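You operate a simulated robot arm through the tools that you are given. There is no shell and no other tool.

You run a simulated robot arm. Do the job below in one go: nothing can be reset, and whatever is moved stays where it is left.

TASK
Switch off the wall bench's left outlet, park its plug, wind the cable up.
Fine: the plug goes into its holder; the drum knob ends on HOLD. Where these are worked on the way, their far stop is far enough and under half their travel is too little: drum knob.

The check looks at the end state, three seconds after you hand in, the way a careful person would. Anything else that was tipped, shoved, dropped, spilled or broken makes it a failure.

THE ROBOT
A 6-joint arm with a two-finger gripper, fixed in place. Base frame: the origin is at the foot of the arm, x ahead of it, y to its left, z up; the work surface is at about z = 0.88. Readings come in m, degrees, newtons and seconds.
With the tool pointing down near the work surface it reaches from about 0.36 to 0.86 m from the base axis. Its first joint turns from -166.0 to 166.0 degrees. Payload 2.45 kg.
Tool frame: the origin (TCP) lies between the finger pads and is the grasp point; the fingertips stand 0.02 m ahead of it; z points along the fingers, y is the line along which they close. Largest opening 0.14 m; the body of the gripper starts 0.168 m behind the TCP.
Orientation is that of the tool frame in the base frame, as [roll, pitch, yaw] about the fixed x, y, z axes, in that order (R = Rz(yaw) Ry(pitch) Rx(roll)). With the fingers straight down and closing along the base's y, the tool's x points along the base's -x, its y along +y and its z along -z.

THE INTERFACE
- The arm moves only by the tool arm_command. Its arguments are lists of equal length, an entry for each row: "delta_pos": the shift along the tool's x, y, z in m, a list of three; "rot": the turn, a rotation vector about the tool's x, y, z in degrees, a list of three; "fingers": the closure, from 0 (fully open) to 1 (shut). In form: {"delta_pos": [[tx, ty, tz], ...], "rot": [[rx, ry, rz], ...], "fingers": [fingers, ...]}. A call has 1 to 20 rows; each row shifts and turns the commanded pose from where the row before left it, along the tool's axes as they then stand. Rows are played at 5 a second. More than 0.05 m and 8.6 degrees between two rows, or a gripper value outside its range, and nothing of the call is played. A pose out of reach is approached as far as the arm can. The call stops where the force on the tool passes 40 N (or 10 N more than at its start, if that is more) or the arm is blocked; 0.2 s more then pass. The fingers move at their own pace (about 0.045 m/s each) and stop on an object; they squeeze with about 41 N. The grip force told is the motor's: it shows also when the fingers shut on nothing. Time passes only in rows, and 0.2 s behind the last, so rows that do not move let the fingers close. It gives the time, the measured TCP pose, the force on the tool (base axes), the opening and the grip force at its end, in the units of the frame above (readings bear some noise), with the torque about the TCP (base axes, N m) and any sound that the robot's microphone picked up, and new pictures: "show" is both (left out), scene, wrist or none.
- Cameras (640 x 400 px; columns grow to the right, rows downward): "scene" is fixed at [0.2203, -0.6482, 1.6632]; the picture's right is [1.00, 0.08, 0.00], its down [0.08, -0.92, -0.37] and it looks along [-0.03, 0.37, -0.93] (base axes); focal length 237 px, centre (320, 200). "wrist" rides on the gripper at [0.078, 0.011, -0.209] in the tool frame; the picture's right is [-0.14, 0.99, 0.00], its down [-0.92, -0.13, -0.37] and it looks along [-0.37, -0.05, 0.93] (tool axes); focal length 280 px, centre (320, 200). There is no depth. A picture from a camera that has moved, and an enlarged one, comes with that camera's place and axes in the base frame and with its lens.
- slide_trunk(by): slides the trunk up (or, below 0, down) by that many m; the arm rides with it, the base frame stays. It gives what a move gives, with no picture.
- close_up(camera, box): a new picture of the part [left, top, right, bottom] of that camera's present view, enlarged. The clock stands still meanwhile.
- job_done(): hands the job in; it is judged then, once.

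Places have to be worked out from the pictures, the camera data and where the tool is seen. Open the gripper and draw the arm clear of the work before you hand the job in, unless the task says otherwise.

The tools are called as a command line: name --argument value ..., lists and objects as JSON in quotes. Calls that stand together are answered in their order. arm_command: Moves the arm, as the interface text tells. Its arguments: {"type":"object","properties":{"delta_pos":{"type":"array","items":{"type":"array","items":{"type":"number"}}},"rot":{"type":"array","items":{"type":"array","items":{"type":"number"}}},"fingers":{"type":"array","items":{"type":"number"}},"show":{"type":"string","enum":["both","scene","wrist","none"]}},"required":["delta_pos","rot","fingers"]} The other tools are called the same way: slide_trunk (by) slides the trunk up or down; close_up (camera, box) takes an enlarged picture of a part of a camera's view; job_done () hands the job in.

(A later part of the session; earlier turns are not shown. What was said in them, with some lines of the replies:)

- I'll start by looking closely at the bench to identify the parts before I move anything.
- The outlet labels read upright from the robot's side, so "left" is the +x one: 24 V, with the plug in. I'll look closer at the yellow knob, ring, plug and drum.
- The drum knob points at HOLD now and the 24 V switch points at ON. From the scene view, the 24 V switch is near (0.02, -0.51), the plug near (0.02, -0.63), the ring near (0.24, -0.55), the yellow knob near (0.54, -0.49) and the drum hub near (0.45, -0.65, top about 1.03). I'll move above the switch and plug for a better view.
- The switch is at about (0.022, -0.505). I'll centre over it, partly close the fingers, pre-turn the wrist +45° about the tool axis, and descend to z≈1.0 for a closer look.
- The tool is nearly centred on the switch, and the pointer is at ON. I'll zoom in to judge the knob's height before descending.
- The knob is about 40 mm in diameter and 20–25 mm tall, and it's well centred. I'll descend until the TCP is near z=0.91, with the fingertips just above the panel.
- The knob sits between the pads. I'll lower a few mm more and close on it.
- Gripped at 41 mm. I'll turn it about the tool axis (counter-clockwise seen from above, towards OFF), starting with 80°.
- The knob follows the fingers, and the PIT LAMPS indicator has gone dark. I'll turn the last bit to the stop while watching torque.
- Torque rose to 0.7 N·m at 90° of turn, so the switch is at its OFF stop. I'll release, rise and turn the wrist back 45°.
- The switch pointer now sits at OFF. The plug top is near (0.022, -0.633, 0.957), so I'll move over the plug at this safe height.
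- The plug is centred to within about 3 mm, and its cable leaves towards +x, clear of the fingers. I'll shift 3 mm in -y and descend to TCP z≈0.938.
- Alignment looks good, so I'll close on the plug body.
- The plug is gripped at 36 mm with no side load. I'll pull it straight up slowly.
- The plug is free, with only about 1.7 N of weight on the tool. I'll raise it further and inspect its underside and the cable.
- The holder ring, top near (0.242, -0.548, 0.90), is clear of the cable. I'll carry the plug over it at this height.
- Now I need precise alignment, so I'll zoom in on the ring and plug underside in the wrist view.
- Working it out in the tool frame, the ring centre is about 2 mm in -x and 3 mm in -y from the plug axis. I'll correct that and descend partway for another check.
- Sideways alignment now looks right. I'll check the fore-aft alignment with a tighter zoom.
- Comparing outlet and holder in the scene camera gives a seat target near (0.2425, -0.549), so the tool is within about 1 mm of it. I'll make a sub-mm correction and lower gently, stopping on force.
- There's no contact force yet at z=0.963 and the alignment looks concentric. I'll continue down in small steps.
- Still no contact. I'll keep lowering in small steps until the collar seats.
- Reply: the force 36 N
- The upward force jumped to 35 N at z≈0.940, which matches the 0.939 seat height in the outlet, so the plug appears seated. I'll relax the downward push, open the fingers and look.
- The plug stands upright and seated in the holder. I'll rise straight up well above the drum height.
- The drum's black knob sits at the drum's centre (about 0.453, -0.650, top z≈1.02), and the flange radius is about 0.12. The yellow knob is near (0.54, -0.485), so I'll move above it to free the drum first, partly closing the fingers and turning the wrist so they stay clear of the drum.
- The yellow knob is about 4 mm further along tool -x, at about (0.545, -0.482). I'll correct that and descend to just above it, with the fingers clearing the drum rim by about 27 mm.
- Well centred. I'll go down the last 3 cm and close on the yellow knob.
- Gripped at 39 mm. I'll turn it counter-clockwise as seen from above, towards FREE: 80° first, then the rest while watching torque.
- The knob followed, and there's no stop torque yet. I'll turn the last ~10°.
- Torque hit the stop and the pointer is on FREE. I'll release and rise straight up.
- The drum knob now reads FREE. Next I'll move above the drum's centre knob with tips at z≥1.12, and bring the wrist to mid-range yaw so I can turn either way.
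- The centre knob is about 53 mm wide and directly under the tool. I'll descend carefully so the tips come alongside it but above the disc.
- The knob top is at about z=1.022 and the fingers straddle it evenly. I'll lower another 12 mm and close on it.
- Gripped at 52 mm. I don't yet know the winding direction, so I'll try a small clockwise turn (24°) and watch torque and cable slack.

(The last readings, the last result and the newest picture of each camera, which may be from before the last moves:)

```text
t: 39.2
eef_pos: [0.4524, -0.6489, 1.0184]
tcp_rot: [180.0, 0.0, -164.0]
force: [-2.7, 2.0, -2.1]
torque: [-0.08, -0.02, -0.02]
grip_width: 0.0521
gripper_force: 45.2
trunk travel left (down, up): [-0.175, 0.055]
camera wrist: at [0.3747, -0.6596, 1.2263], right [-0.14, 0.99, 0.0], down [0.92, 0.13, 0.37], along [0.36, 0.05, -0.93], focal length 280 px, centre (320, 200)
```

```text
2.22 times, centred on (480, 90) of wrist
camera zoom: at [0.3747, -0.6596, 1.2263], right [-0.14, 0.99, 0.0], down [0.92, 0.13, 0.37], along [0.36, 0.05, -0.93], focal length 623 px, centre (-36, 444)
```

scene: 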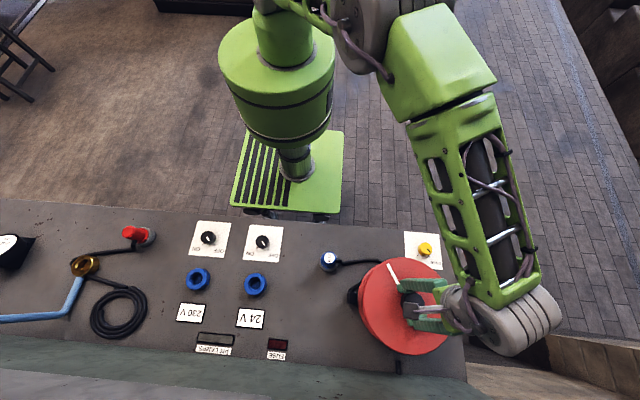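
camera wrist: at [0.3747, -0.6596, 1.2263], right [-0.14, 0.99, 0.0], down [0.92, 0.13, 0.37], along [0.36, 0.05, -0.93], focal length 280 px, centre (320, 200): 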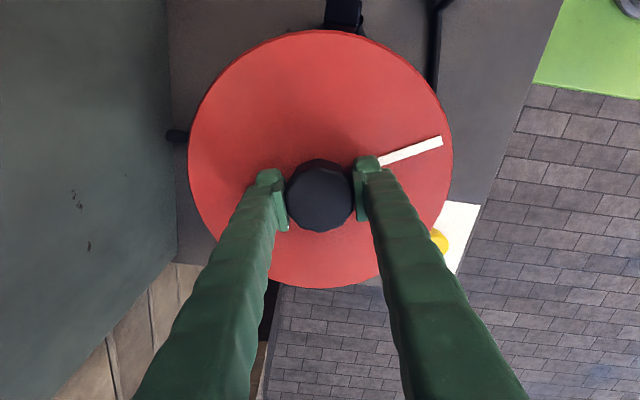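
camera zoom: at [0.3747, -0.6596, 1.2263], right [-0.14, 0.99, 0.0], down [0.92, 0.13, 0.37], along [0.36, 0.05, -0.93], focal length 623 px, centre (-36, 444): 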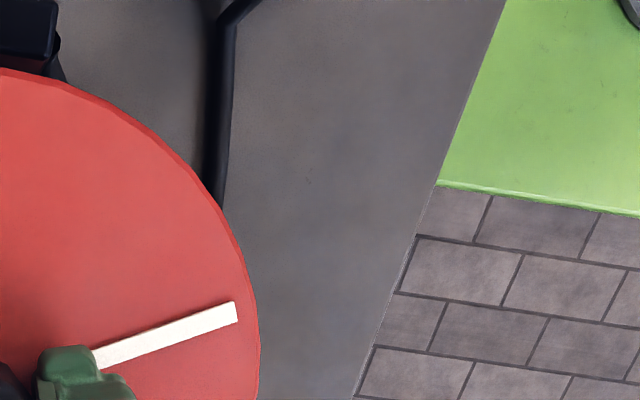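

The drum turns freely clockwise, and the cable loop seems to have drawn in slightly. I'll continue another 48° clockwise and compare.

arm_command --delta_pos '[[0, 0, 0], [0, 0, 0], [0, 0, 0], [0, 0, 0], [0, 0, 0], [0, 0, 0], [0, 0, 0]]' --rot '[[0, 0, 8], [0, 0, 8], [0, 0, 8], [0, 0, 8], [0, 0, 8], [0, 0, 8], [0, 0, 0]]' --fingers '[0.9, 0.9, 0.9, 0.9, 0.9, 0.9, 0.9]' --show "both"

close_up --camera "scene" --box '[310, 230, 450, 350]'

close_up --camera "wrist" --box '[180, 0, 420, 180]'

```text
t: 40.8
eef_pos: [0.4533, -0.6509, 1.0173]
tcp_rot: [-180.0, 0.1, 148.0]
force: [-1.7, -12.2, -2.5]
torque: [0.04, -0.07, 0.01]
grip_width: 0.0515
gripper_force: 44.5
trunk travel left (down, up): [-0.175, 0.055]
camera wrist: at [0.3919, -0.5993, 1.2262], right [0.64, 0.77, 0.0], down [0.71, -0.6, 0.37], along [0.28, -0.24, -0.93], focal length 280 px, centre (320, 200)
```

scene: 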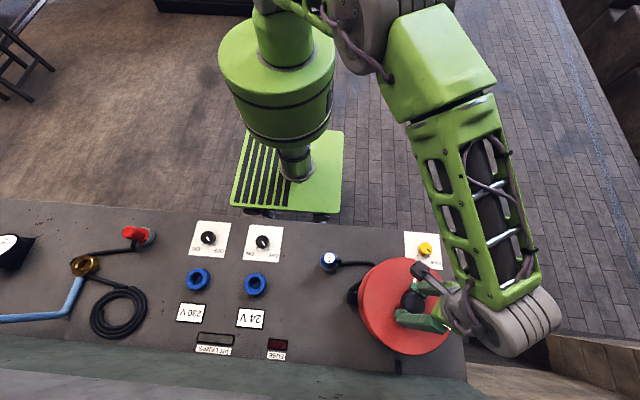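
wrist: 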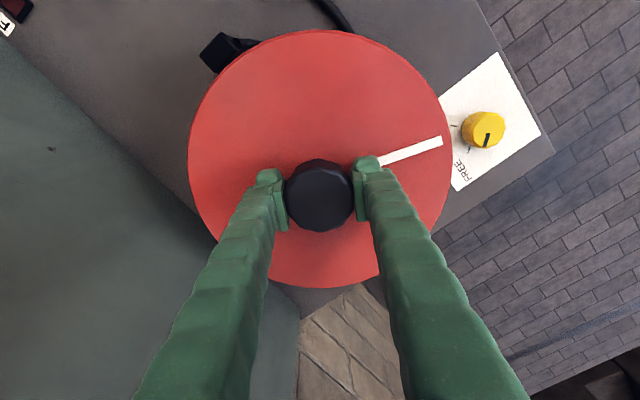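

```text
3.33 times, centred on (380, 290) of scene
camera zoom: at [0.2203, -0.6482, 1.6632], right [1.0, 0.08, 0.0], down [0.08, -0.92, -0.37], along [-0.03, 0.37, -0.93], focal length 789 px, centre (120, -100)
```

zoom: 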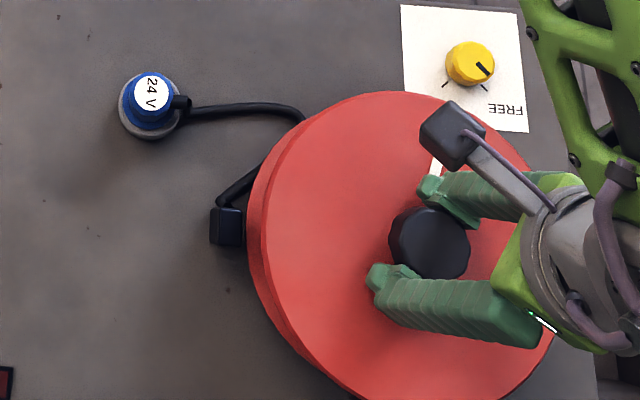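

```text
2.22 times, centred on (300, 90) of wrist
camera zoom: at [0.3919, -0.5993, 1.2262], right [0.64, 0.77, 0.0], down [0.71, -0.6, 0.37], along [0.28, -0.24, -0.93], focal length 623 px, centre (364, 444)
```

zoom: 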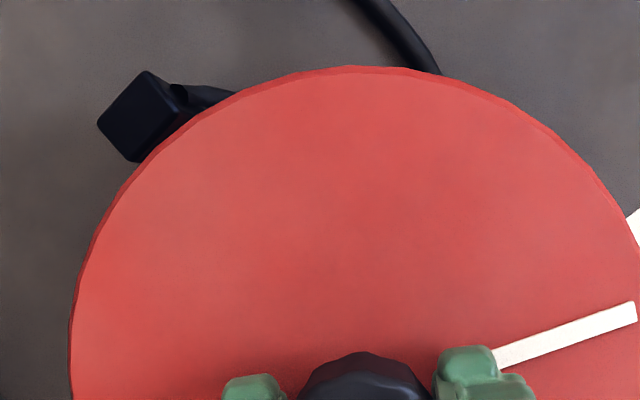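

The loop is clearly shrinking, so clockwise is the winding direction. I'll relieve the small side load and continue another 64° clockwise.

arm_command --delta_pos '[[-0.0008, -0.0013, 0], [0, 0, 0], [0, 0, 0], [0, 0, 0], [0, 0, 0], [0, 0, 0], [0, 0, 0], [0, 0, 0]]' --rot '[[0, 0, 8], [0, 0, 8], [0, 0, 8], [0, 0, 8], [0, 0, 8], [0, 0, 8], [0, 0, 8], [0, 0, 8]]' --fingers '[0.9, 0.9, 0.9, 0.9, 0.9, 0.9, 0.9, 0.9]' --show "both"

close_up --camera "scene" --box '[310, 230, 450, 350]'

```text
t: 42.6
eef_pos: [0.4506, -0.6519, 1.0174]
tcp_rot: [179.9, 0.1, 84.0]
force: [-16.7, -12.6, 0.1]
torque: [0.06, -0.2, 0.06]
grip_width: 0.0519
gripper_force: 44.9
trunk travel left (down, up): [-0.175, 0.055]
camera wrist: at [0.4697, -0.5746, 1.2265], right [0.97, -0.24, 0.0], down [-0.22, -0.9, 0.37], along [-0.09, -0.36, -0.93], focal length 280 px, centre (320, 200)
```

scene: 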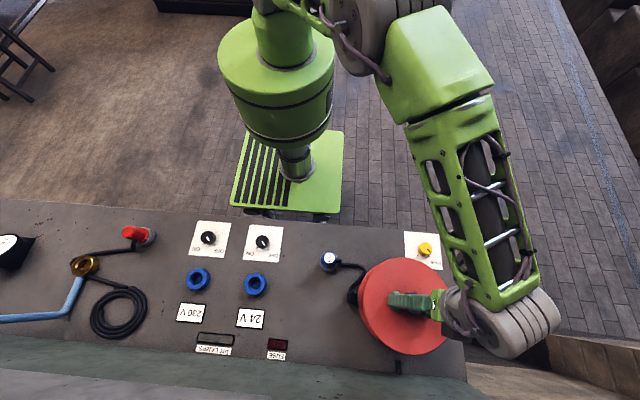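
wrist: 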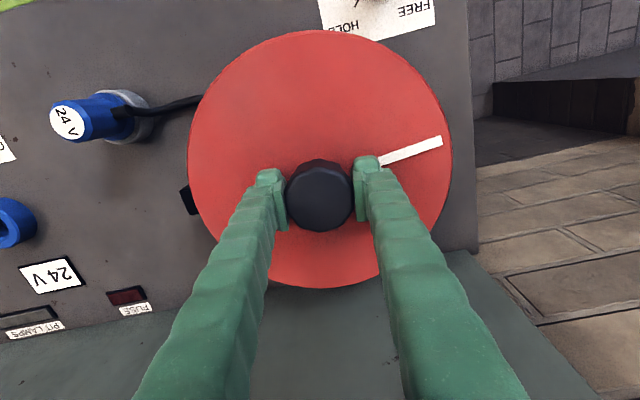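

```text
3.33 times, centred on (380, 290) of scene
camera zoom: at [0.2203, -0.6482, 1.6632], right [1.0, 0.08, 0.0], down [0.08, -0.92, -0.37], along [-0.03, 0.37, -0.93], focal length 789 px, centre (120, -100)
```

zoom: 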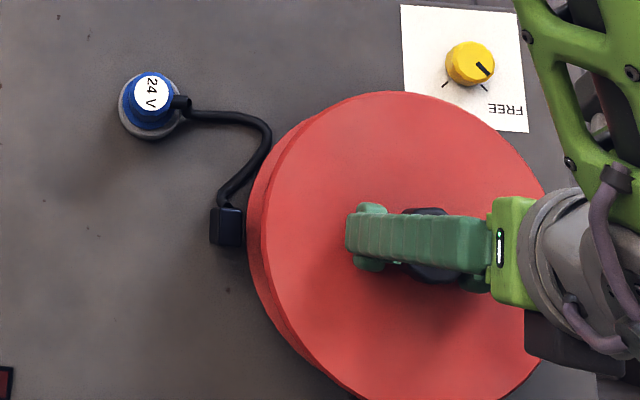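

The remaining slack is a small loop, roughly 7 cm. I'll recentre slightly and wind another 40°, watching for tension.

arm_command --delta_pos '[[-0.002, -0.0025, 0], [0, 0, 0], [0, 0, 0], [0, 0, 0], [0, 0, 0], [0, 0, 0]]' --rot '[[0, 0, 0], [0, 0, 8], [0, 0, 8], [0, 0, 8], [0, 0, 8], [0, 0, 8]]' --fingers '[0.9, 0.9, 0.9, 0.9, 0.9, 0.9]' --show "both"

close_up --camera "scene" --box '[310, 230, 450, 350]'

```text
t: 44.0
eef_pos: [0.4487, -0.6513, 1.0179]
tcp_rot: [-179.8, 0.0, 44.0]
force: [-6.4, 6.8, -1.0]
torque: [0.19, -0.5, 0.08]
grip_width: 0.0516
gripper_force: 44.8
trunk travel left (down, up): [-0.175, 0.055]
camera wrist: at [0.5133, -0.6042, 1.2265], right [0.59, -0.81, 0.0], down [-0.75, -0.55, 0.37], along [-0.3, -0.22, -0.93], focal length 280 px, centre (320, 200)
```

scene: 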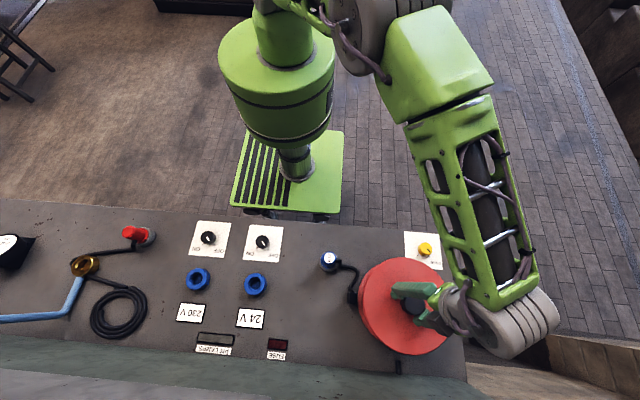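
wrist: 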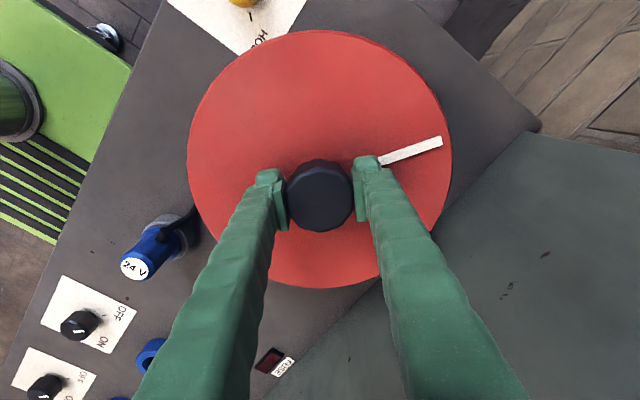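

```text
3.33 times, centred on (380, 290) of scene
camera zoom: at [0.2203, -0.6482, 1.6632], right [1.0, 0.08, 0.0], down [0.08, -0.92, -0.37], along [-0.03, 0.37, -0.93], focal length 789 px, centre (120, -100)
```

zoom: 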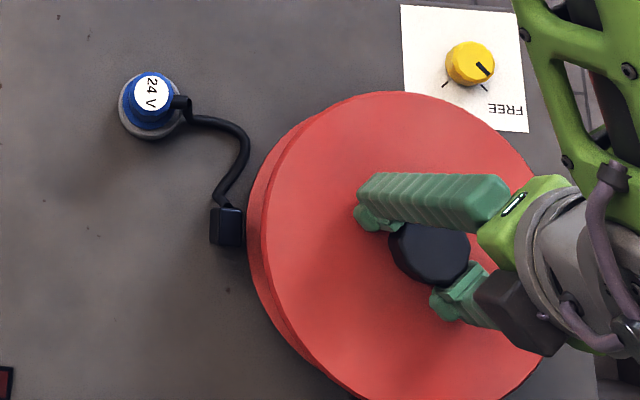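

Slack keeps shrinking, at about 0.85 mm per degree. I'll wind another 32° and check.

arm_command --delta_pos '[[0, 0, 0], [0, 0, 0], [0, 0, 0], [0, 0, 0], [0, 0, 0]]' --rot '[[0, 0, 8], [0, 0, 8], [0, 0, 8], [0, 0, 8], [0, 0, 0]]' --fingers '[0.9, 0.9, 0.9, 0.9, 0.9]' --show "both"

close_up --camera "scene" --box '[310, 230, 450, 350]'

```text
t: 45.2
eef_pos: [0.448, -0.6505, 1.0182]
tcp_rot: [-179.9, 0.0, 12.1]
force: [-9.2, 20.6, -7.7]
torque: [-0.19, -0.26, 0.01]
grip_width: 0.0518
gripper_force: 45.0
trunk travel left (down, up): [-0.175, 0.055]
camera wrist: at [0.528, -0.6442, 1.2264], right [0.07, -1.0, 0.0], down [-0.93, -0.07, 0.37], along [-0.37, -0.02, -0.93], focal length 280 px, centre (320, 200)
```

scene: 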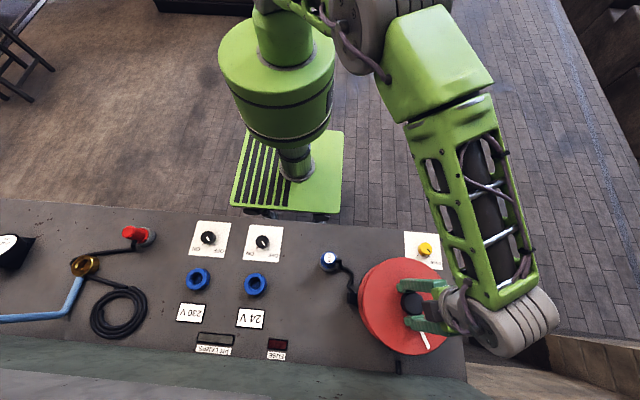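
wrist: 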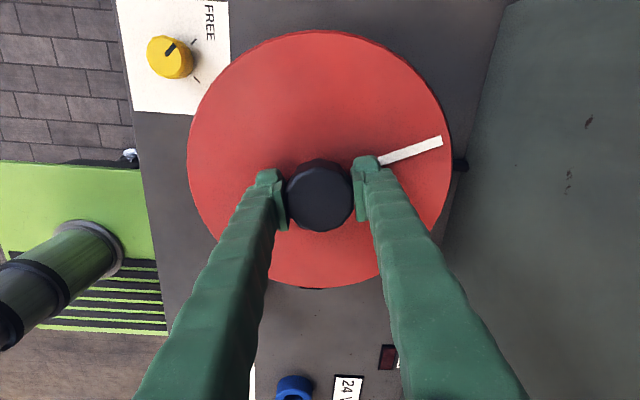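

```text
3.33 times, centred on (380, 290) of scene
camera zoom: at [0.2203, -0.6482, 1.6632], right [1.0, 0.08, 0.0], down [0.08, -0.92, -0.37], along [-0.03, 0.37, -0.93], focal length 789 px, centre (120, -100)
```

zoom: 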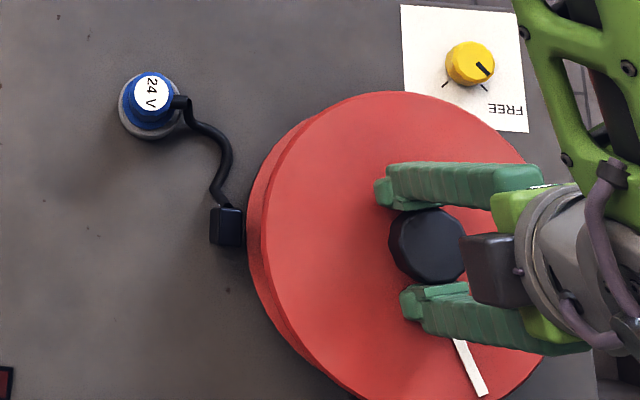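

It's nearly straight, with a slight S-curve left. I'll recentre to relieve the ~20 N side load, then continue 24°.

arm_command --delta_pos '[[-0.0005, -0.0025, 0], [0, 0, 0], [0, 0, 0], [0, 0, 0], [0, 0, 0]]' --rot '[[0, 0, 0], [0, 0, 8], [0, 0, 8], [0, 0, 8], [0, 0, 0]]' --fingers '[0.9, 0.9, 0.9, 0.9, 0.9]' --show "both"

close_up --camera "scene" --box '[310, 230, 450, 350]'

```text
t: 46.4
eef_pos: [0.4485, -0.6497, 1.0171]
tcp_rot: [179.9, 0.0, -11.9]
force: [-6.0, 14.1, -10.7]
torque: [-0.26, -0.09, 0.0]
grip_width: 0.0518
gripper_force: 44.9
trunk travel left (down, up): [-0.175, 0.055]
camera wrist: at [0.5233, -0.6755, 1.2266], right [-0.34, -0.94, 0.0], down [-0.87, 0.32, 0.37], along [-0.35, 0.13, -0.93], focal length 280 px, centre (320, 200)
```

scene: 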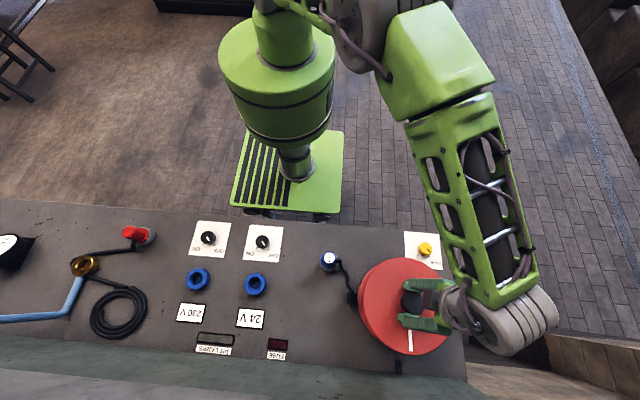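
wrist: 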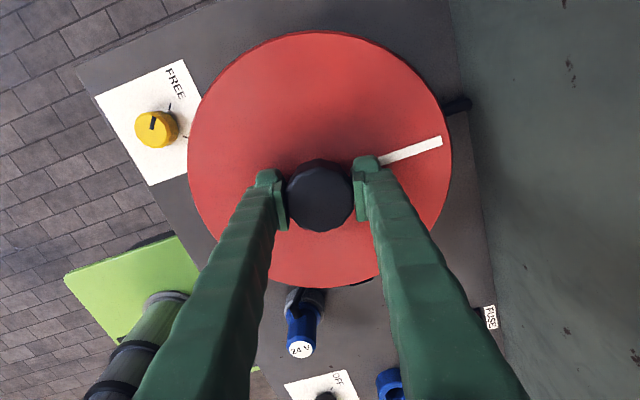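

```text
3.33 times, centred on (380, 290) of scene
camera zoom: at [0.2203, -0.6482, 1.6632], right [1.0, 0.08, 0.0], down [0.08, -0.92, -0.37], along [-0.03, 0.37, -0.93], focal length 789 px, centre (120, -100)
```

zoom: 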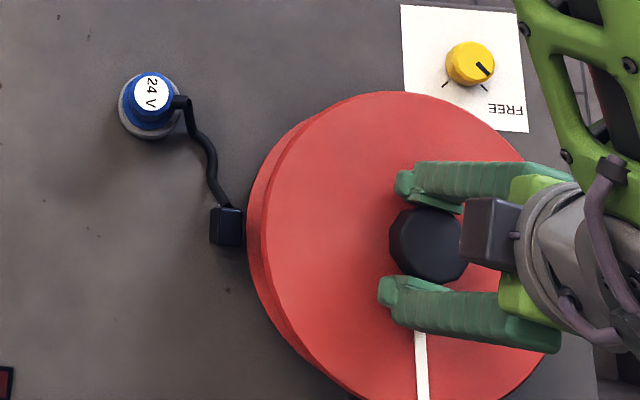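

The cable is now nearly straight from the plug to the guide, 232° wound so far with no tension torque. I'll recentre slightly and add 8° steps while watching the torque.

arm_command --delta_pos '[[-0.0004, -0.002, 0], [0, 0, 0], [0, 0, 0]]' --rot '[[0, 0, 0], [0, 0, 6], [0, 0, 6]]' --fingers '[0.9, 0.9, 0.9]' --show "both"

close_up --camera "scene" --box '[310, 230, 450, 350]'

```text
t: 47.2
eef_pos: [0.4479, -0.6491, 1.0182]
tcp_rot: [179.9, -0.1, -23.8]
force: [-2.3, 2.7, -7.3]
torque: [-0.34, 0.01, 0.68]
grip_width: 0.0505
gripper_force: 45.3
trunk travel left (down, up): [-0.175, 0.055]
camera wrist: at [0.5163, -0.6897, 1.2271], right [-0.53, -0.85, 0.0], down [-0.79, 0.49, 0.37], along [-0.31, 0.19, -0.93], focal length 280 px, centre (320, 200)
```

scene: 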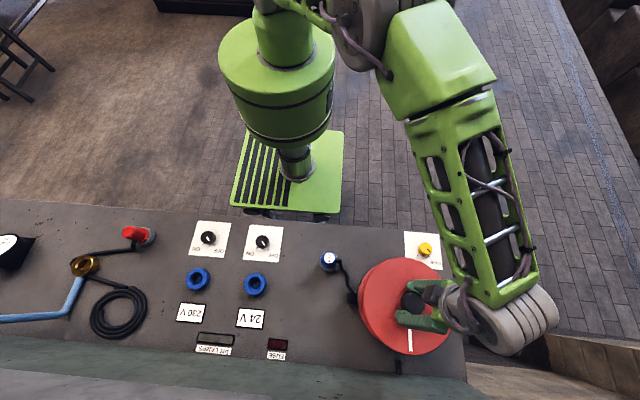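
wrist: 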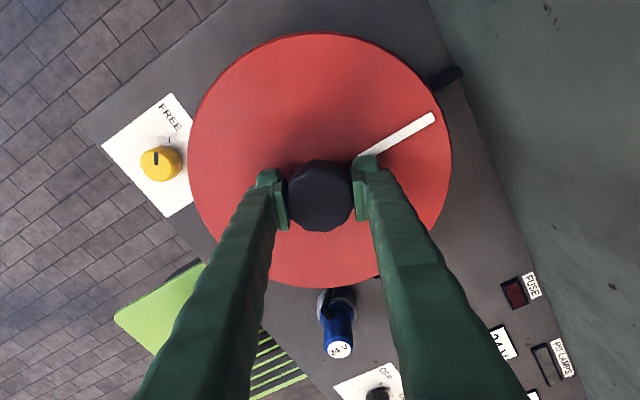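

```text
3.33 times, centred on (380, 290) of scene
camera zoom: at [0.2203, -0.6482, 1.6632], right [1.0, 0.08, 0.0], down [0.08, -0.92, -0.37], along [-0.03, 0.37, -0.93], focal length 789 px, centre (120, -100)
```

zoom: 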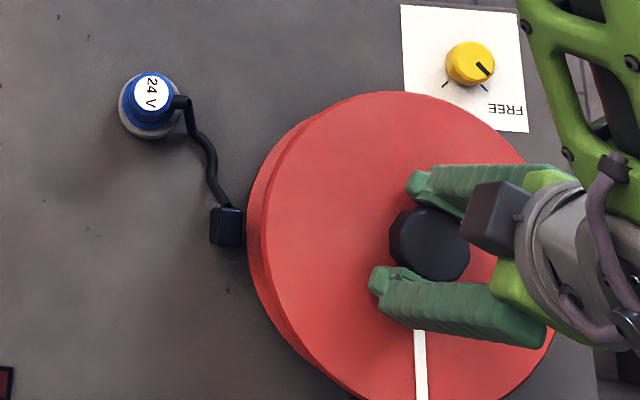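

Torque rose to 0.7 N·m and the fingers slipped on the knob while the stripe stayed put, so the drum is at its wound-up stop. I'll open the fingers and rise, then check the drum hasn't spun back.

arm_command --delta_pos '[[0, 0, 0], [0, 0, 0], [0, 0, 0], [0, 0, -0.02], [0, 0, -0.04], [0, 0, -0.045], [0, 0, -0.03]]' --rot '[[0, 0, 0], [0, 0, 0], [0, 0, 0], [0, 0, 0], [0, 0, 0], [0, 0, 0], [0, 0, 0]]' --fingers '[0.4, 0.4, 0.4, 0.4, 0.4, 0.4, 0.4]' --show "both"

close_up --camera "scene" --box '[310, 230, 490, 380]'

```text
t: 48.8
eef_pos: [0.448, -0.6488, 1.1523]
tcp_rot: [-180.0, 0.0, -23.7]
force: [0.1, 0.2, -0.2]
torque: [-0.01, 0.01, 0.03]
grip_width: 0.0841
gripper_force: 0.0
trunk travel left (down, up): [-0.175, 0.055]
camera wrist: at [0.5166, -0.6889, 1.3616], right [-0.53, -0.85, 0.0], down [-0.79, 0.49, 0.37], along [-0.31, 0.19, -0.93], focal length 280 px, centre (320, 200)
```

scene: 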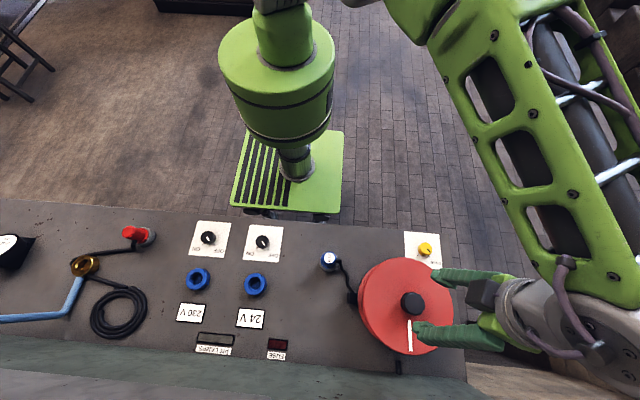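
wrist: 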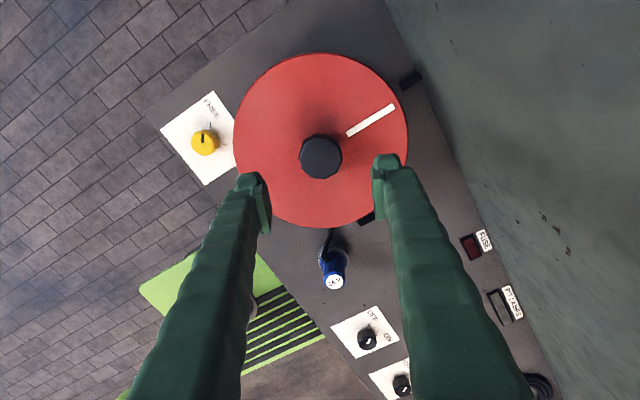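

```text
2.67 times, centred on (400, 305) of scene
camera zoom: at [0.2203, -0.6482, 1.6632], right [1.0, 0.08, 0.0], down [0.08, -0.92, -0.37], along [-0.03, 0.37, -0.93], focal length 631 px, centre (107, -80)
```

zoom: 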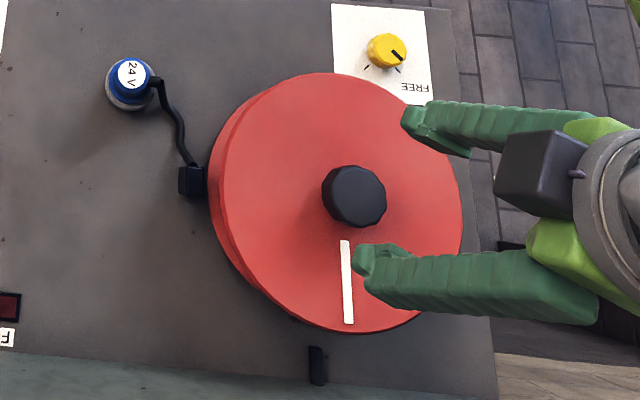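

The stripe stays aligned with the peg, so the drum holds its wound position. I'll unwind the wrist to yaw ≈105°, which puts the fingers on the same grip axis as at FREE, and move above the yellow knob at (0.545, -0.4855).

arm_command --delta_pos '[[0, 0, 0], [0, 0, 0], [0, 0, 0], [0, 0, 0], [0, 0, 0], [0, 0, 0], [0, 0, 0], [0, 0, 0], [0, 0, 0], [0, 0, 0], [0, 0, 0], [0, 0, 0], [0, 0, 0], [0, 0, 0], [0, 0, 0], [0, 0, 0], [0.033, 0.0342, 0], [0.033, 0.0342, 0], [0.033, 0.0342, 0], [0.0329, 0.0341, 0]]' --rot '[[0, 0, -8.06], [0, 0, -8.06], [0, 0, -8.06], [0, 0, -8.06], [0, 0, -8.06], [0, 0, -8.06], [0, 0, -8.06], [0, 0, -8.06], [0, 0, -8.06], [0, 0, -8.06], [0, 0, -8.06], [0, 0, -8.06], [0, 0, -8.06], [0, 0, -8.06], [0, 0, -8.06], [0, 0, -8.06], [0, 0, 0], [0, 0, 0], [0, 0, 0], [0, 0, 0]]' --fingers '[0.5, 0.5, 0.5, 0.5, 0.5, 0.5, 0.5, 0.5, 0.5, 0.5, 0.5, 0.5, 0.5, 0.5, 0.5, 0.5, 0.5, 0.5, 0.5, 0.5]' --show "both"

close_up --camera "wrist" --box '[220, 60, 420, 240]'

```text
t: 53.0
eef_pos: [0.5456, -0.4837, 1.1525]
tcp_rot: [179.9, -0.1, 105.1]
force: [0.2, 0.0, 0.2]
torque: [-0.09, 0.05, -0.02]
grip_width: 0.07
gripper_force: 0.0
trunk travel left (down, up): [-0.175, 0.055]
camera wrist: at [0.5367, -0.404, 1.361], right [0.99, 0.13, 0.0], down [0.12, -0.92, 0.37], along [0.05, -0.37, -0.93], focal length 280 px, centre (320, 200)
```

scene: 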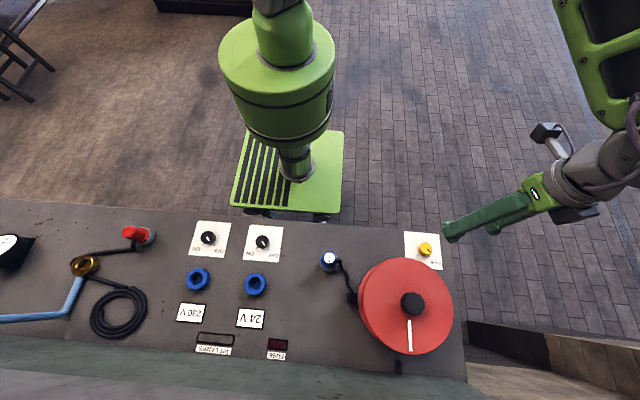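
wrist: 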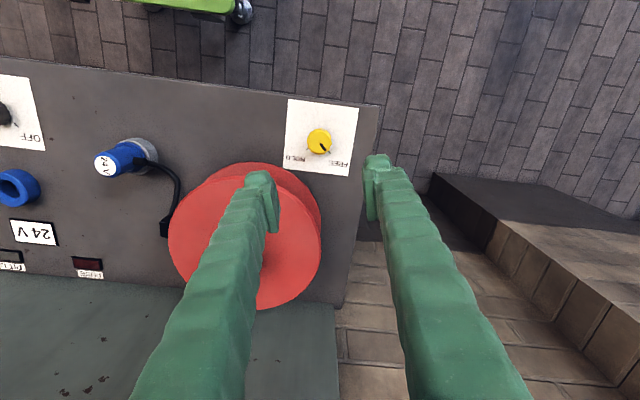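

```text
2.22 times, centred on (320, 150) of wrist
camera zoom: at [0.5367, -0.404, 1.361], right [0.99, 0.13, 0.0], down [0.12, -0.92, 0.37], along [0.05, -0.37, -0.93], focal length 623 px, centre (320, 311)
```

zoom: 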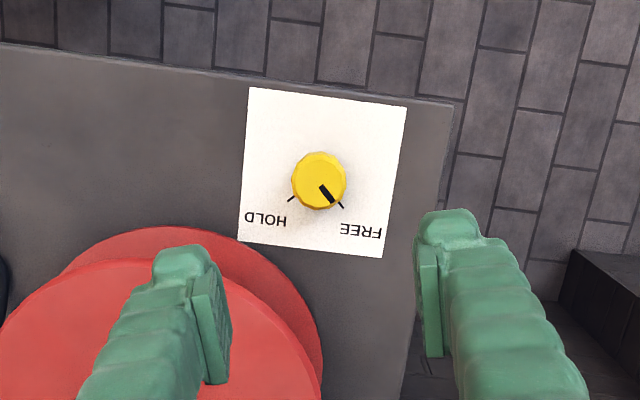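

The knob lies directly below, pointing at FREE. I'll descend to grip height, with clearance to the drum rim about 2 cm as before.

arm_command --delta_pos '[[0, 0, 0.045], [0, 0, 0.045], [0, 0, 0.045], [0, 0, 0.045], [0, 0, 0.035]]' --rot '[[0, 0, 0], [0, 0, 0], [0, 0, 0], [0, 0, 0], [0, 0, 0]]' --fingers '[0.5, 0.5, 0.5, 0.5, 0.5]' --show "both"

close_up --camera "wrist" --box '[240, 120, 400, 240]'

```text
t: 54.2
eef_pos: [0.5476, -0.4863, 0.9378]
tcp_rot: [-180.0, 0.1, 105.0]
force: [0.0, 0.5, -0.2]
torque: [-0.01, 0.03, 0.0]
grip_width: 0.0701
gripper_force: 0.0
trunk travel left (down, up): [-0.175, 0.055]
camera wrist: at [0.538, -0.4065, 1.1463], right [0.99, 0.13, 0.0], down [0.12, -0.92, 0.37], along [0.05, -0.37, -0.93], focal length 280 px, centre (320, 200)
```

scene: 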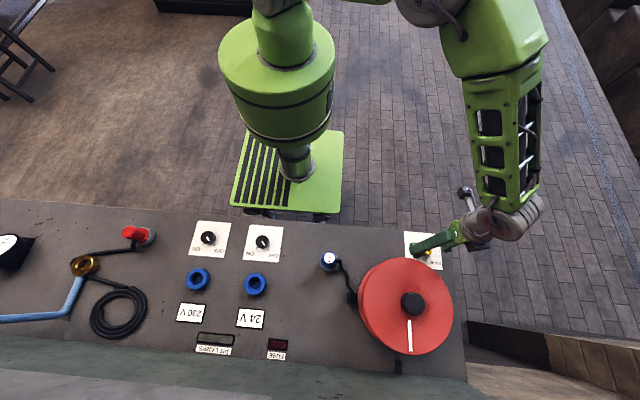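
wrist: 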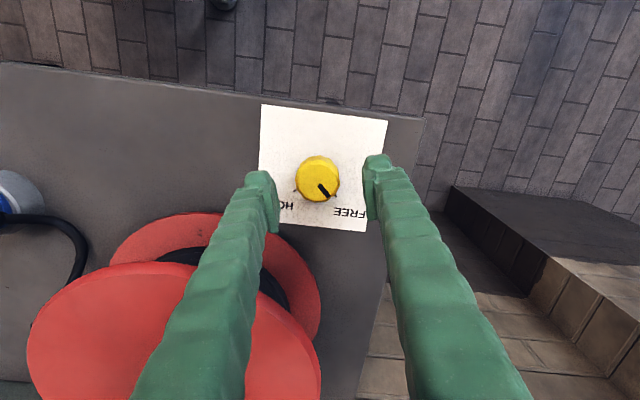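

```text
3.33 times, centred on (320, 180) of wrist
camera zoom: at [0.538, -0.4065, 1.1463], right [0.99, 0.13, 0.0], down [0.12, -0.92, 0.37], along [0.05, -0.37, -0.93], focal length 935 px, centre (320, 267)
```

zoom: 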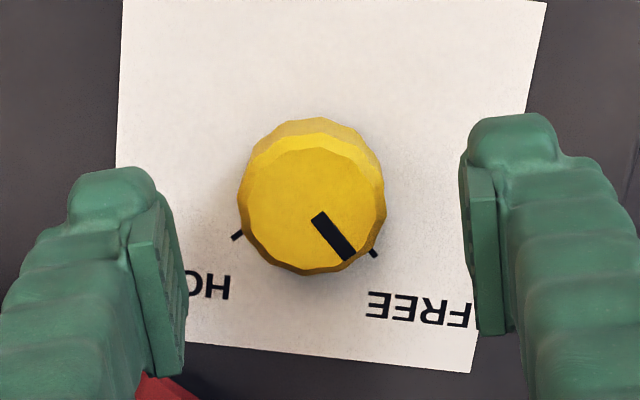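

The knob is about 2 mm to tool -y. I'll correct that, lower 28 mm and close.

arm_command --delta_pos '[[0.0005, -0.002, 0.015], [0, 0, 0.013], [0, 0, 0], [0, 0, 0], [0, 0, 0], [0, 0, 0]]' --rot '[[0, 0, 0], [0, 0, 0], [0, 0, 0], [0, 0, 0], [0, 0, 0], [0, 0, 0]]' --fingers '[0.5, 0.5, 0.9, 0.9, 0.9, 0.9]' --show "wrist"

```text
t: 55.6
eef_pos: [0.5451, -0.4857, 0.9099]
tcp_rot: [180.0, -0.1, 105.0]
force: [5.6, 1.1, -1.2]
torque: [0.03, -0.11, -0.06]
grip_width: 0.0386
gripper_force: 43.9
trunk travel left (down, up): [-0.175, 0.055]
camera wrist: at [0.5359, -0.406, 1.1183], right [0.99, 0.13, 0.0], down [0.12, -0.92, 0.37], along [0.05, -0.37, -0.93], focal length 280 px, centre (320, 200)
```

wrist: 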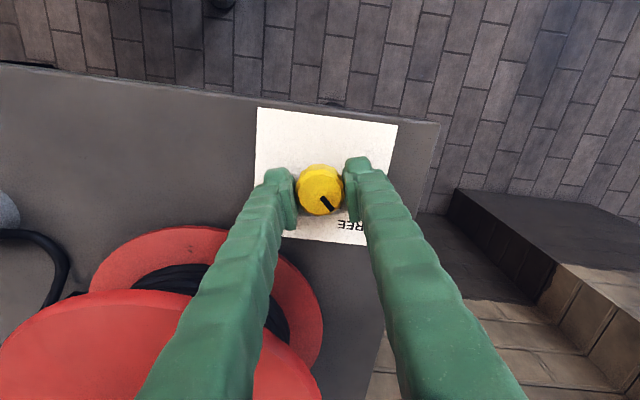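

Gripped. I'll turn it clockwise (+ about the tool axis) towards HOLD, 80° first.

arm_command --delta_pos '[[0, 0.0005, 0], [0, 0, 0], [0, 0, 0], [0, 0, 0], [0, 0, 0], [0, 0, 0], [0, 0, 0], [0, 0, 0], [0, 0, 0], [0, 0, 0]]' --rot '[[0, 0, 8], [0, 0, 8], [0, 0, 8], [0, 0, 8], [0, 0, 8], [0, 0, 8], [0, 0, 8], [0, 0, 8], [0, 0, 8], [0, 0, 8]]' --fingers '[0.9, 0.9, 0.9, 0.9, 0.9, 0.9, 0.9, 0.9, 0.9, 0.9]' --show "both"

```text
t: 57.8
eef_pos: [0.5446, -0.485, 0.9093]
tcp_rot: [-180.0, -0.1, 25.0]
force: [8.6, 1.4, -1.9]
torque: [0.05, -0.05, -0.03]
grip_width: 0.0386
gripper_force: 45.2
trunk travel left (down, up): [-0.175, 0.055]
camera wrist: at [0.6209, -0.4609, 1.1183], right [0.29, -0.96, 0.0], down [-0.89, -0.27, 0.37], along [-0.35, -0.11, -0.93], focal length 280 px, centre (320, 200)
```

scene: 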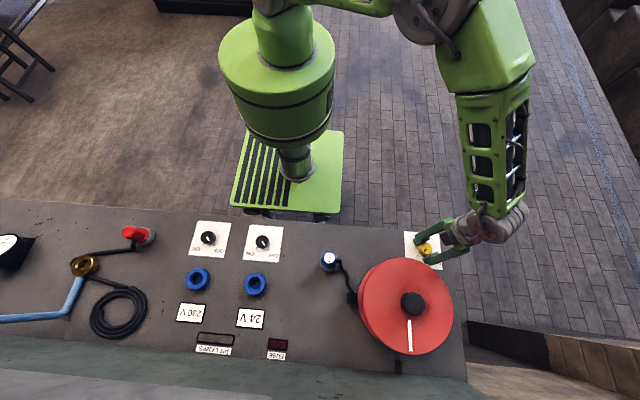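
wrist: 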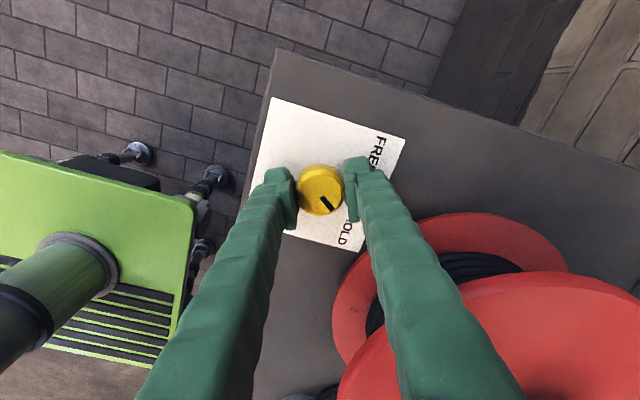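

The knob followed for 80°. I'll turn the last ~11° to the HOLD stop.

arm_command --delta_pos '[[0, 0, 0], [0, 0, 0], [0, 0, 0]]' --rot '[[0, 0, 5], [0, 0, 5], [0, 0, 1]]' --fingers '[0.9, 0.9, 0.9]' --show "wrist"

close_up --camera "wrist" --box '[240, 100, 400, 260]'

```text
t: 58.6
eef_pos: [0.5443, -0.4864, 0.9098]
tcp_rot: [-179.9, 0.0, 14.1]
force: [6.4, 1.7, -1.4]
torque: [0.0, -0.05, 0.27]
grip_width: 0.0381
gripper_force: 45.5
trunk travel left (down, up): [-0.175, 0.055]
camera wrist: at [0.6238, -0.4756, 1.1183], right [0.11, -0.99, 0.0], down [-0.92, -0.1, 0.37], along [-0.37, -0.04, -0.93], focal length 280 px, centre (320, 200)
```

wrist: 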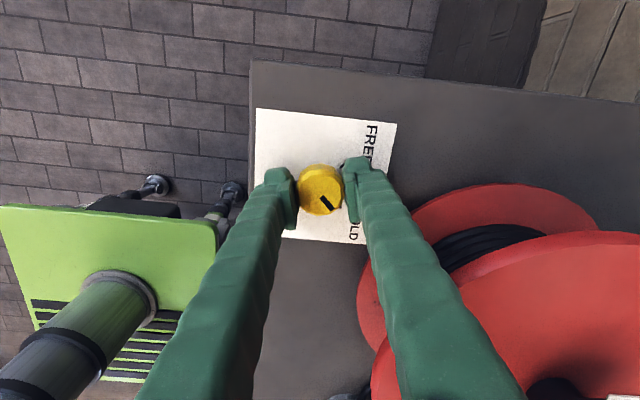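

```text
2.50 times, centred on (320, 180) of wrist
camera zoom: at [0.6238, -0.4756, 1.1183], right [0.11, -0.99, 0.0], down [-0.92, -0.1, 0.37], along [-0.37, -0.04, -0.93], focal length 701 px, centre (320, 250)
```

zoom: 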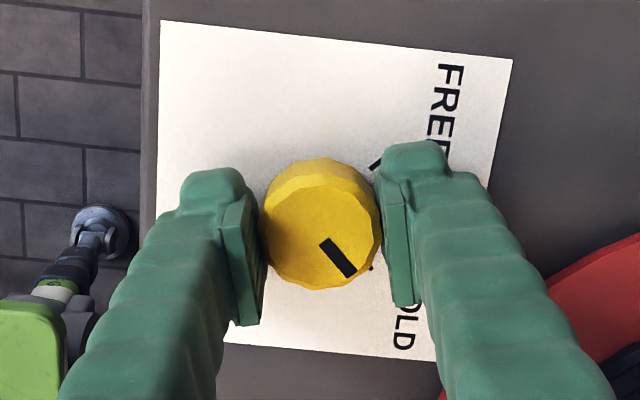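

Torque is beginning to rise. I'll add a few more degrees to be sure it sits against the HOLD stop.

arm_command --delta_pos '[[0, 0, 0], [0, 0, 0]]' --rot '[[0, 0, 3], [0, 0, 1]]' --fingers '[0.9, 0.9]' --show "none"

```text
t: 59.2
eef_pos: [0.5435, -0.4849, 0.9098]
tcp_rot: [-180.0, 0.1, 10.1]
force: [-1.2, 0.9, 1.3]
torque: [-0.04, 0.22, 0.75]
grip_width: 0.0381
gripper_force: 45.0
trunk travel left (down, up): [-0.175, 0.055]
```

Torque is 0.75 N·m, so the knob is firmly at the HOLD stop. I'll open the fingers and rise straight up.

arm_command --delta_pos '[[0, 0, 0], [0, 0, 0], [0, 0, 0], [0, 0, -0.02], [0, 0, -0.04], [0, 0, -0.045], [0, 0, -0.045], [0, 0, -0.045], [0, 0, -0.045]]' --rot '[[0, 0, 0], [0, 0, 0], [0, 0, 0], [0, 0, 0], [0, 0, 0], [0, 0, 0], [0, 0, 0], [0, 0, 0], [0, 0, 0]]' --fingers '[0.5, 0.5, 0.5, 0.5, 0.5, 0.5, 0.5, 0.5, 0.5]' --show "both"

close_up --camera "scene" --box '[395, 225, 455, 275]'

close_up --camera "scene" --box '[300, 220, 480, 380]'

close_up --camera "scene" --box '[180, 200, 360, 360]'

```text
t: 61.2
eef_pos: [0.5417, -0.4853, 1.1527]
tcp_rot: [-180.0, 0.0, 10.1]
force: [-0.1, -0.3, 0.1]
torque: [0.01, -0.02, -0.06]
grip_width: 0.0699
gripper_force: 0.1
trunk travel left (down, up): [-0.175, 0.055]
camera wrist: at [0.6223, -0.4813, 1.3598], right [0.04, -1.0, 0.0], down [-0.93, -0.04, 0.37], along [-0.37, -0.01, -0.93], focal length 280 px, centre (320, 200)
```

scene: 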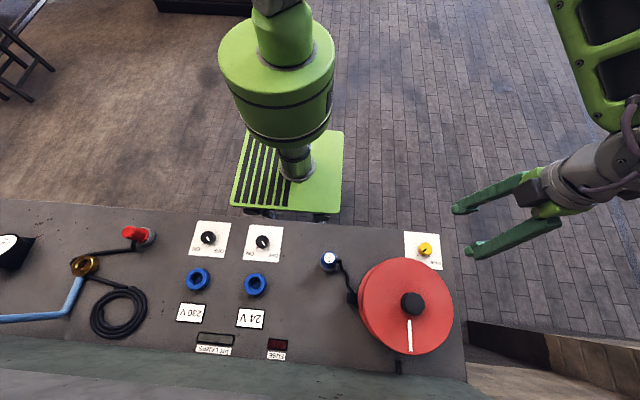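
wrist: 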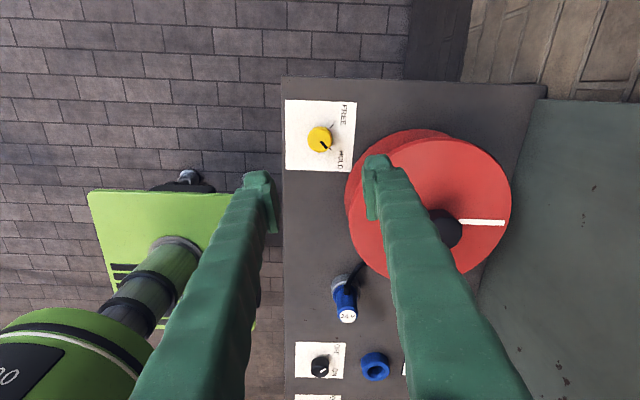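

```text
8.00 times, centred on (425, 250) of scene
camera zoom: at [0.2203, -0.6482, 1.6632], right [1.0, 0.08, 0.0], down [0.08, -0.92, -0.37], along [-0.03, 0.37, -0.93], focal length 1893 px, centre (-520, -200)
```

zoom: 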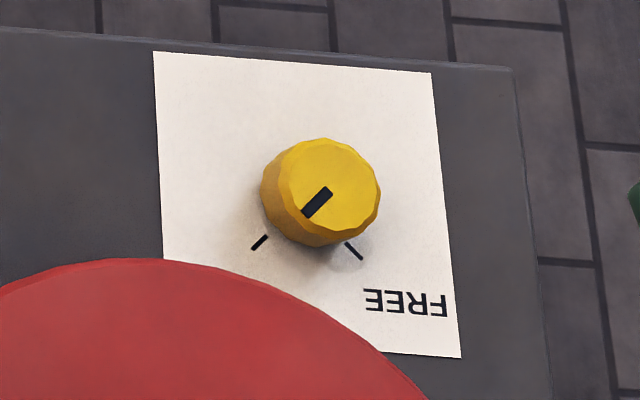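

```text
2.50 times, centred on (390, 300) of scene
camera zoom: at [0.2203, -0.6482, 1.6632], right [1.0, 0.08, 0.0], down [0.08, -0.92, -0.37], along [-0.03, 0.37, -0.93], focal length 592 px, centre (145, -50)
```

zoom: 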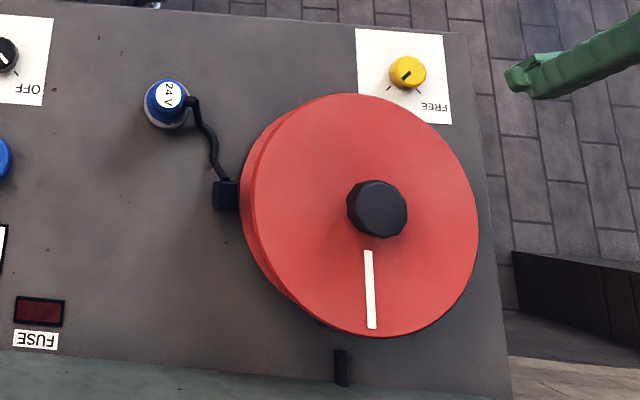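

```text
2.50 times, centred on (270, 280) of scene
camera zoom: at [0.2203, -0.6482, 1.6632], right [1.0, 0.08, 0.0], down [0.08, -0.92, -0.37], along [-0.03, 0.37, -0.93], focal length 592 px, centre (445, 0)
```

zoom: 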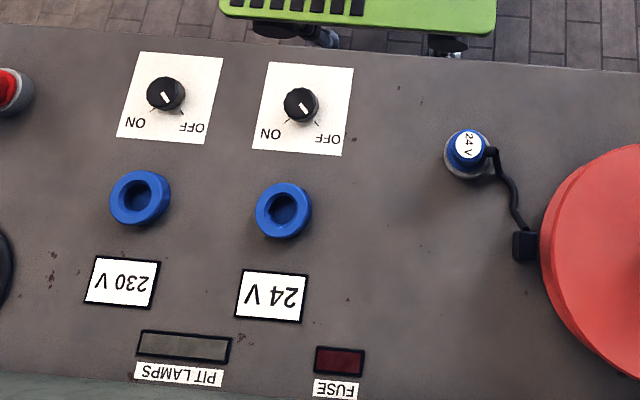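

All elements look right: the 24 V switch is on OFF, the plug is in the holder, the cable is drawn in and the drum knob is on HOLD. I'll raise the arm clear with the gripper open and check the plug once more.

arm_command --delta_pos '[[0, 0, -0.045], [0, 0, -0.045], [0, 0, -0.045], [0, 0, -0.045], [0, -0.04, 0], [0, -0.04, 0], [0, 0, 0]]' --rot '[[0, 0, 0], [0, 0, 0], [0, 0, 0], [0, 0, 0], [0, 0, 0], [0, 0, 0], [0, 0, 0]]' --fingers '[0.3, 0.1, 0, 0, 0, 0, 0]' --show "both"

close_up --camera "scene" --box '[305, 235, 365, 310]'

close_up --camera "wrist" --box '[260, 100, 480, 400]'

```text
t: 62.8
eef_pos: [0.5293, -0.4058, 1.3302]
tcp_rot: [-180.0, -0.1, 10.1]
force: [0.0, -0.3, 0.1]
torque: [0.05, 0.03, 0.01]
grip_width: 0.1399
gripper_force: 0.1
trunk travel left (down, up): [-0.175, 0.055]
camera wrist: at [0.6096, -0.4021, 1.5389], right [0.04, -1.0, 0.0], down [-0.93, -0.04, 0.37], along [-0.37, -0.01, -0.93], focal length 280 px, centre (320, 200)
```

scene: 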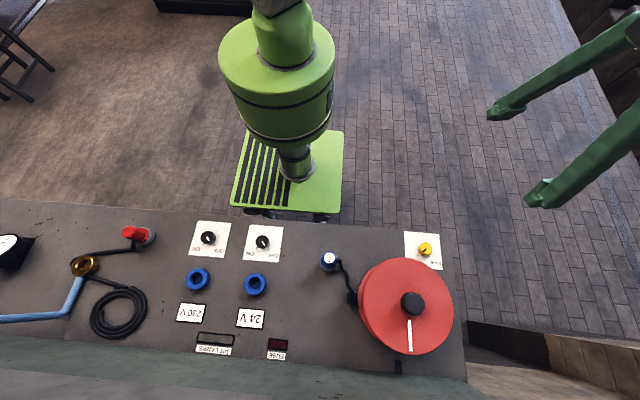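
wrist: 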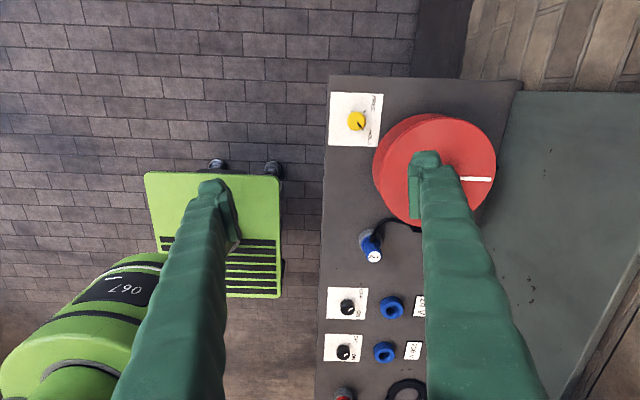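

```text
5.33 times, centred on (335, 272) of scene
camera zoom: at [0.2203, -0.6482, 1.6632], right [1.0, 0.08, 0.0], down [0.08, -0.92, -0.37], along [-0.03, 0.37, -0.93], focal length 1262 px, centre (240, -187)
```

zoom: 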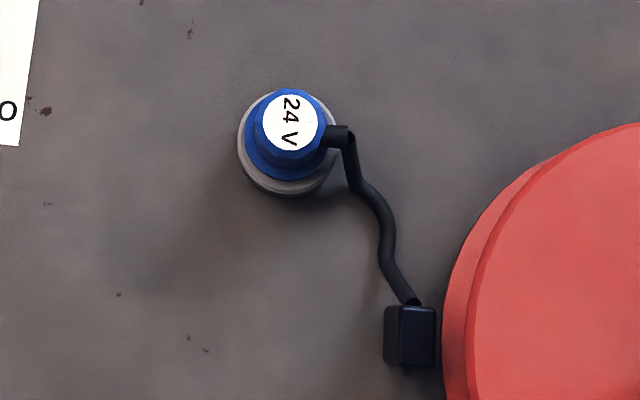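

```text
1.33 times, centred on (370, 250) of wrist
camera zoom: at [0.6096, -0.4021, 1.5389], right [0.04, -1.0, 0.0], down [-0.93, -0.04, 0.37], along [-0.37, -0.01, -0.93], focal length 374 px, centre (253, 133)
```

zoom: 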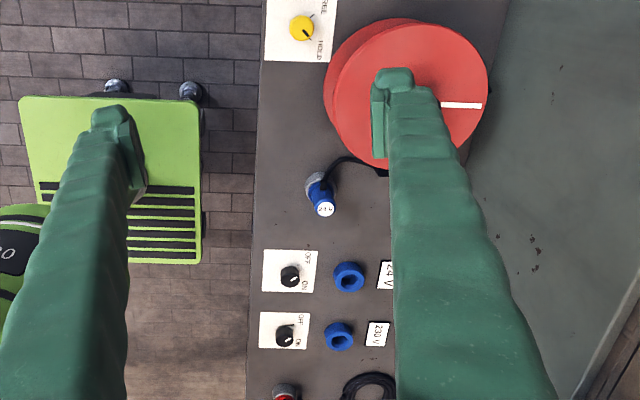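

The final views agree: the switch is OFF, the plug's collar is seated on its holder, the cable is drawn in with the drum at its stop, the knob is on HOLD and the arm is clear with the gripper open. I'm handing in.

job_done

```text
The job is handed in.
```

The job is finished and handed in; the check's verdict hasn't come back. End state by the last pictures and readings:

- **Outlet:** I took the left outlet to be the 24 V one, which is on the left as the labels read. Its switch is turned to the OFF stop. The PIT LAMPS indicator went dark as it turned.
- **Plug:** The 24 V plug is out of the outlet and stands upright in the grey holder. It seated at about the same height as it had in the outlet.
- **Cable:** I turned the drum knob to its FREE stop, then wound the drum about 232° clockwise until it would turn no further. The slack is gone, and the drum did not spin back when I let go.
- **Drum knob:** It is back on HOLD, against its stop.

The arm is raised clear with the gripper open. Nothing else on the bench looked disturbed.
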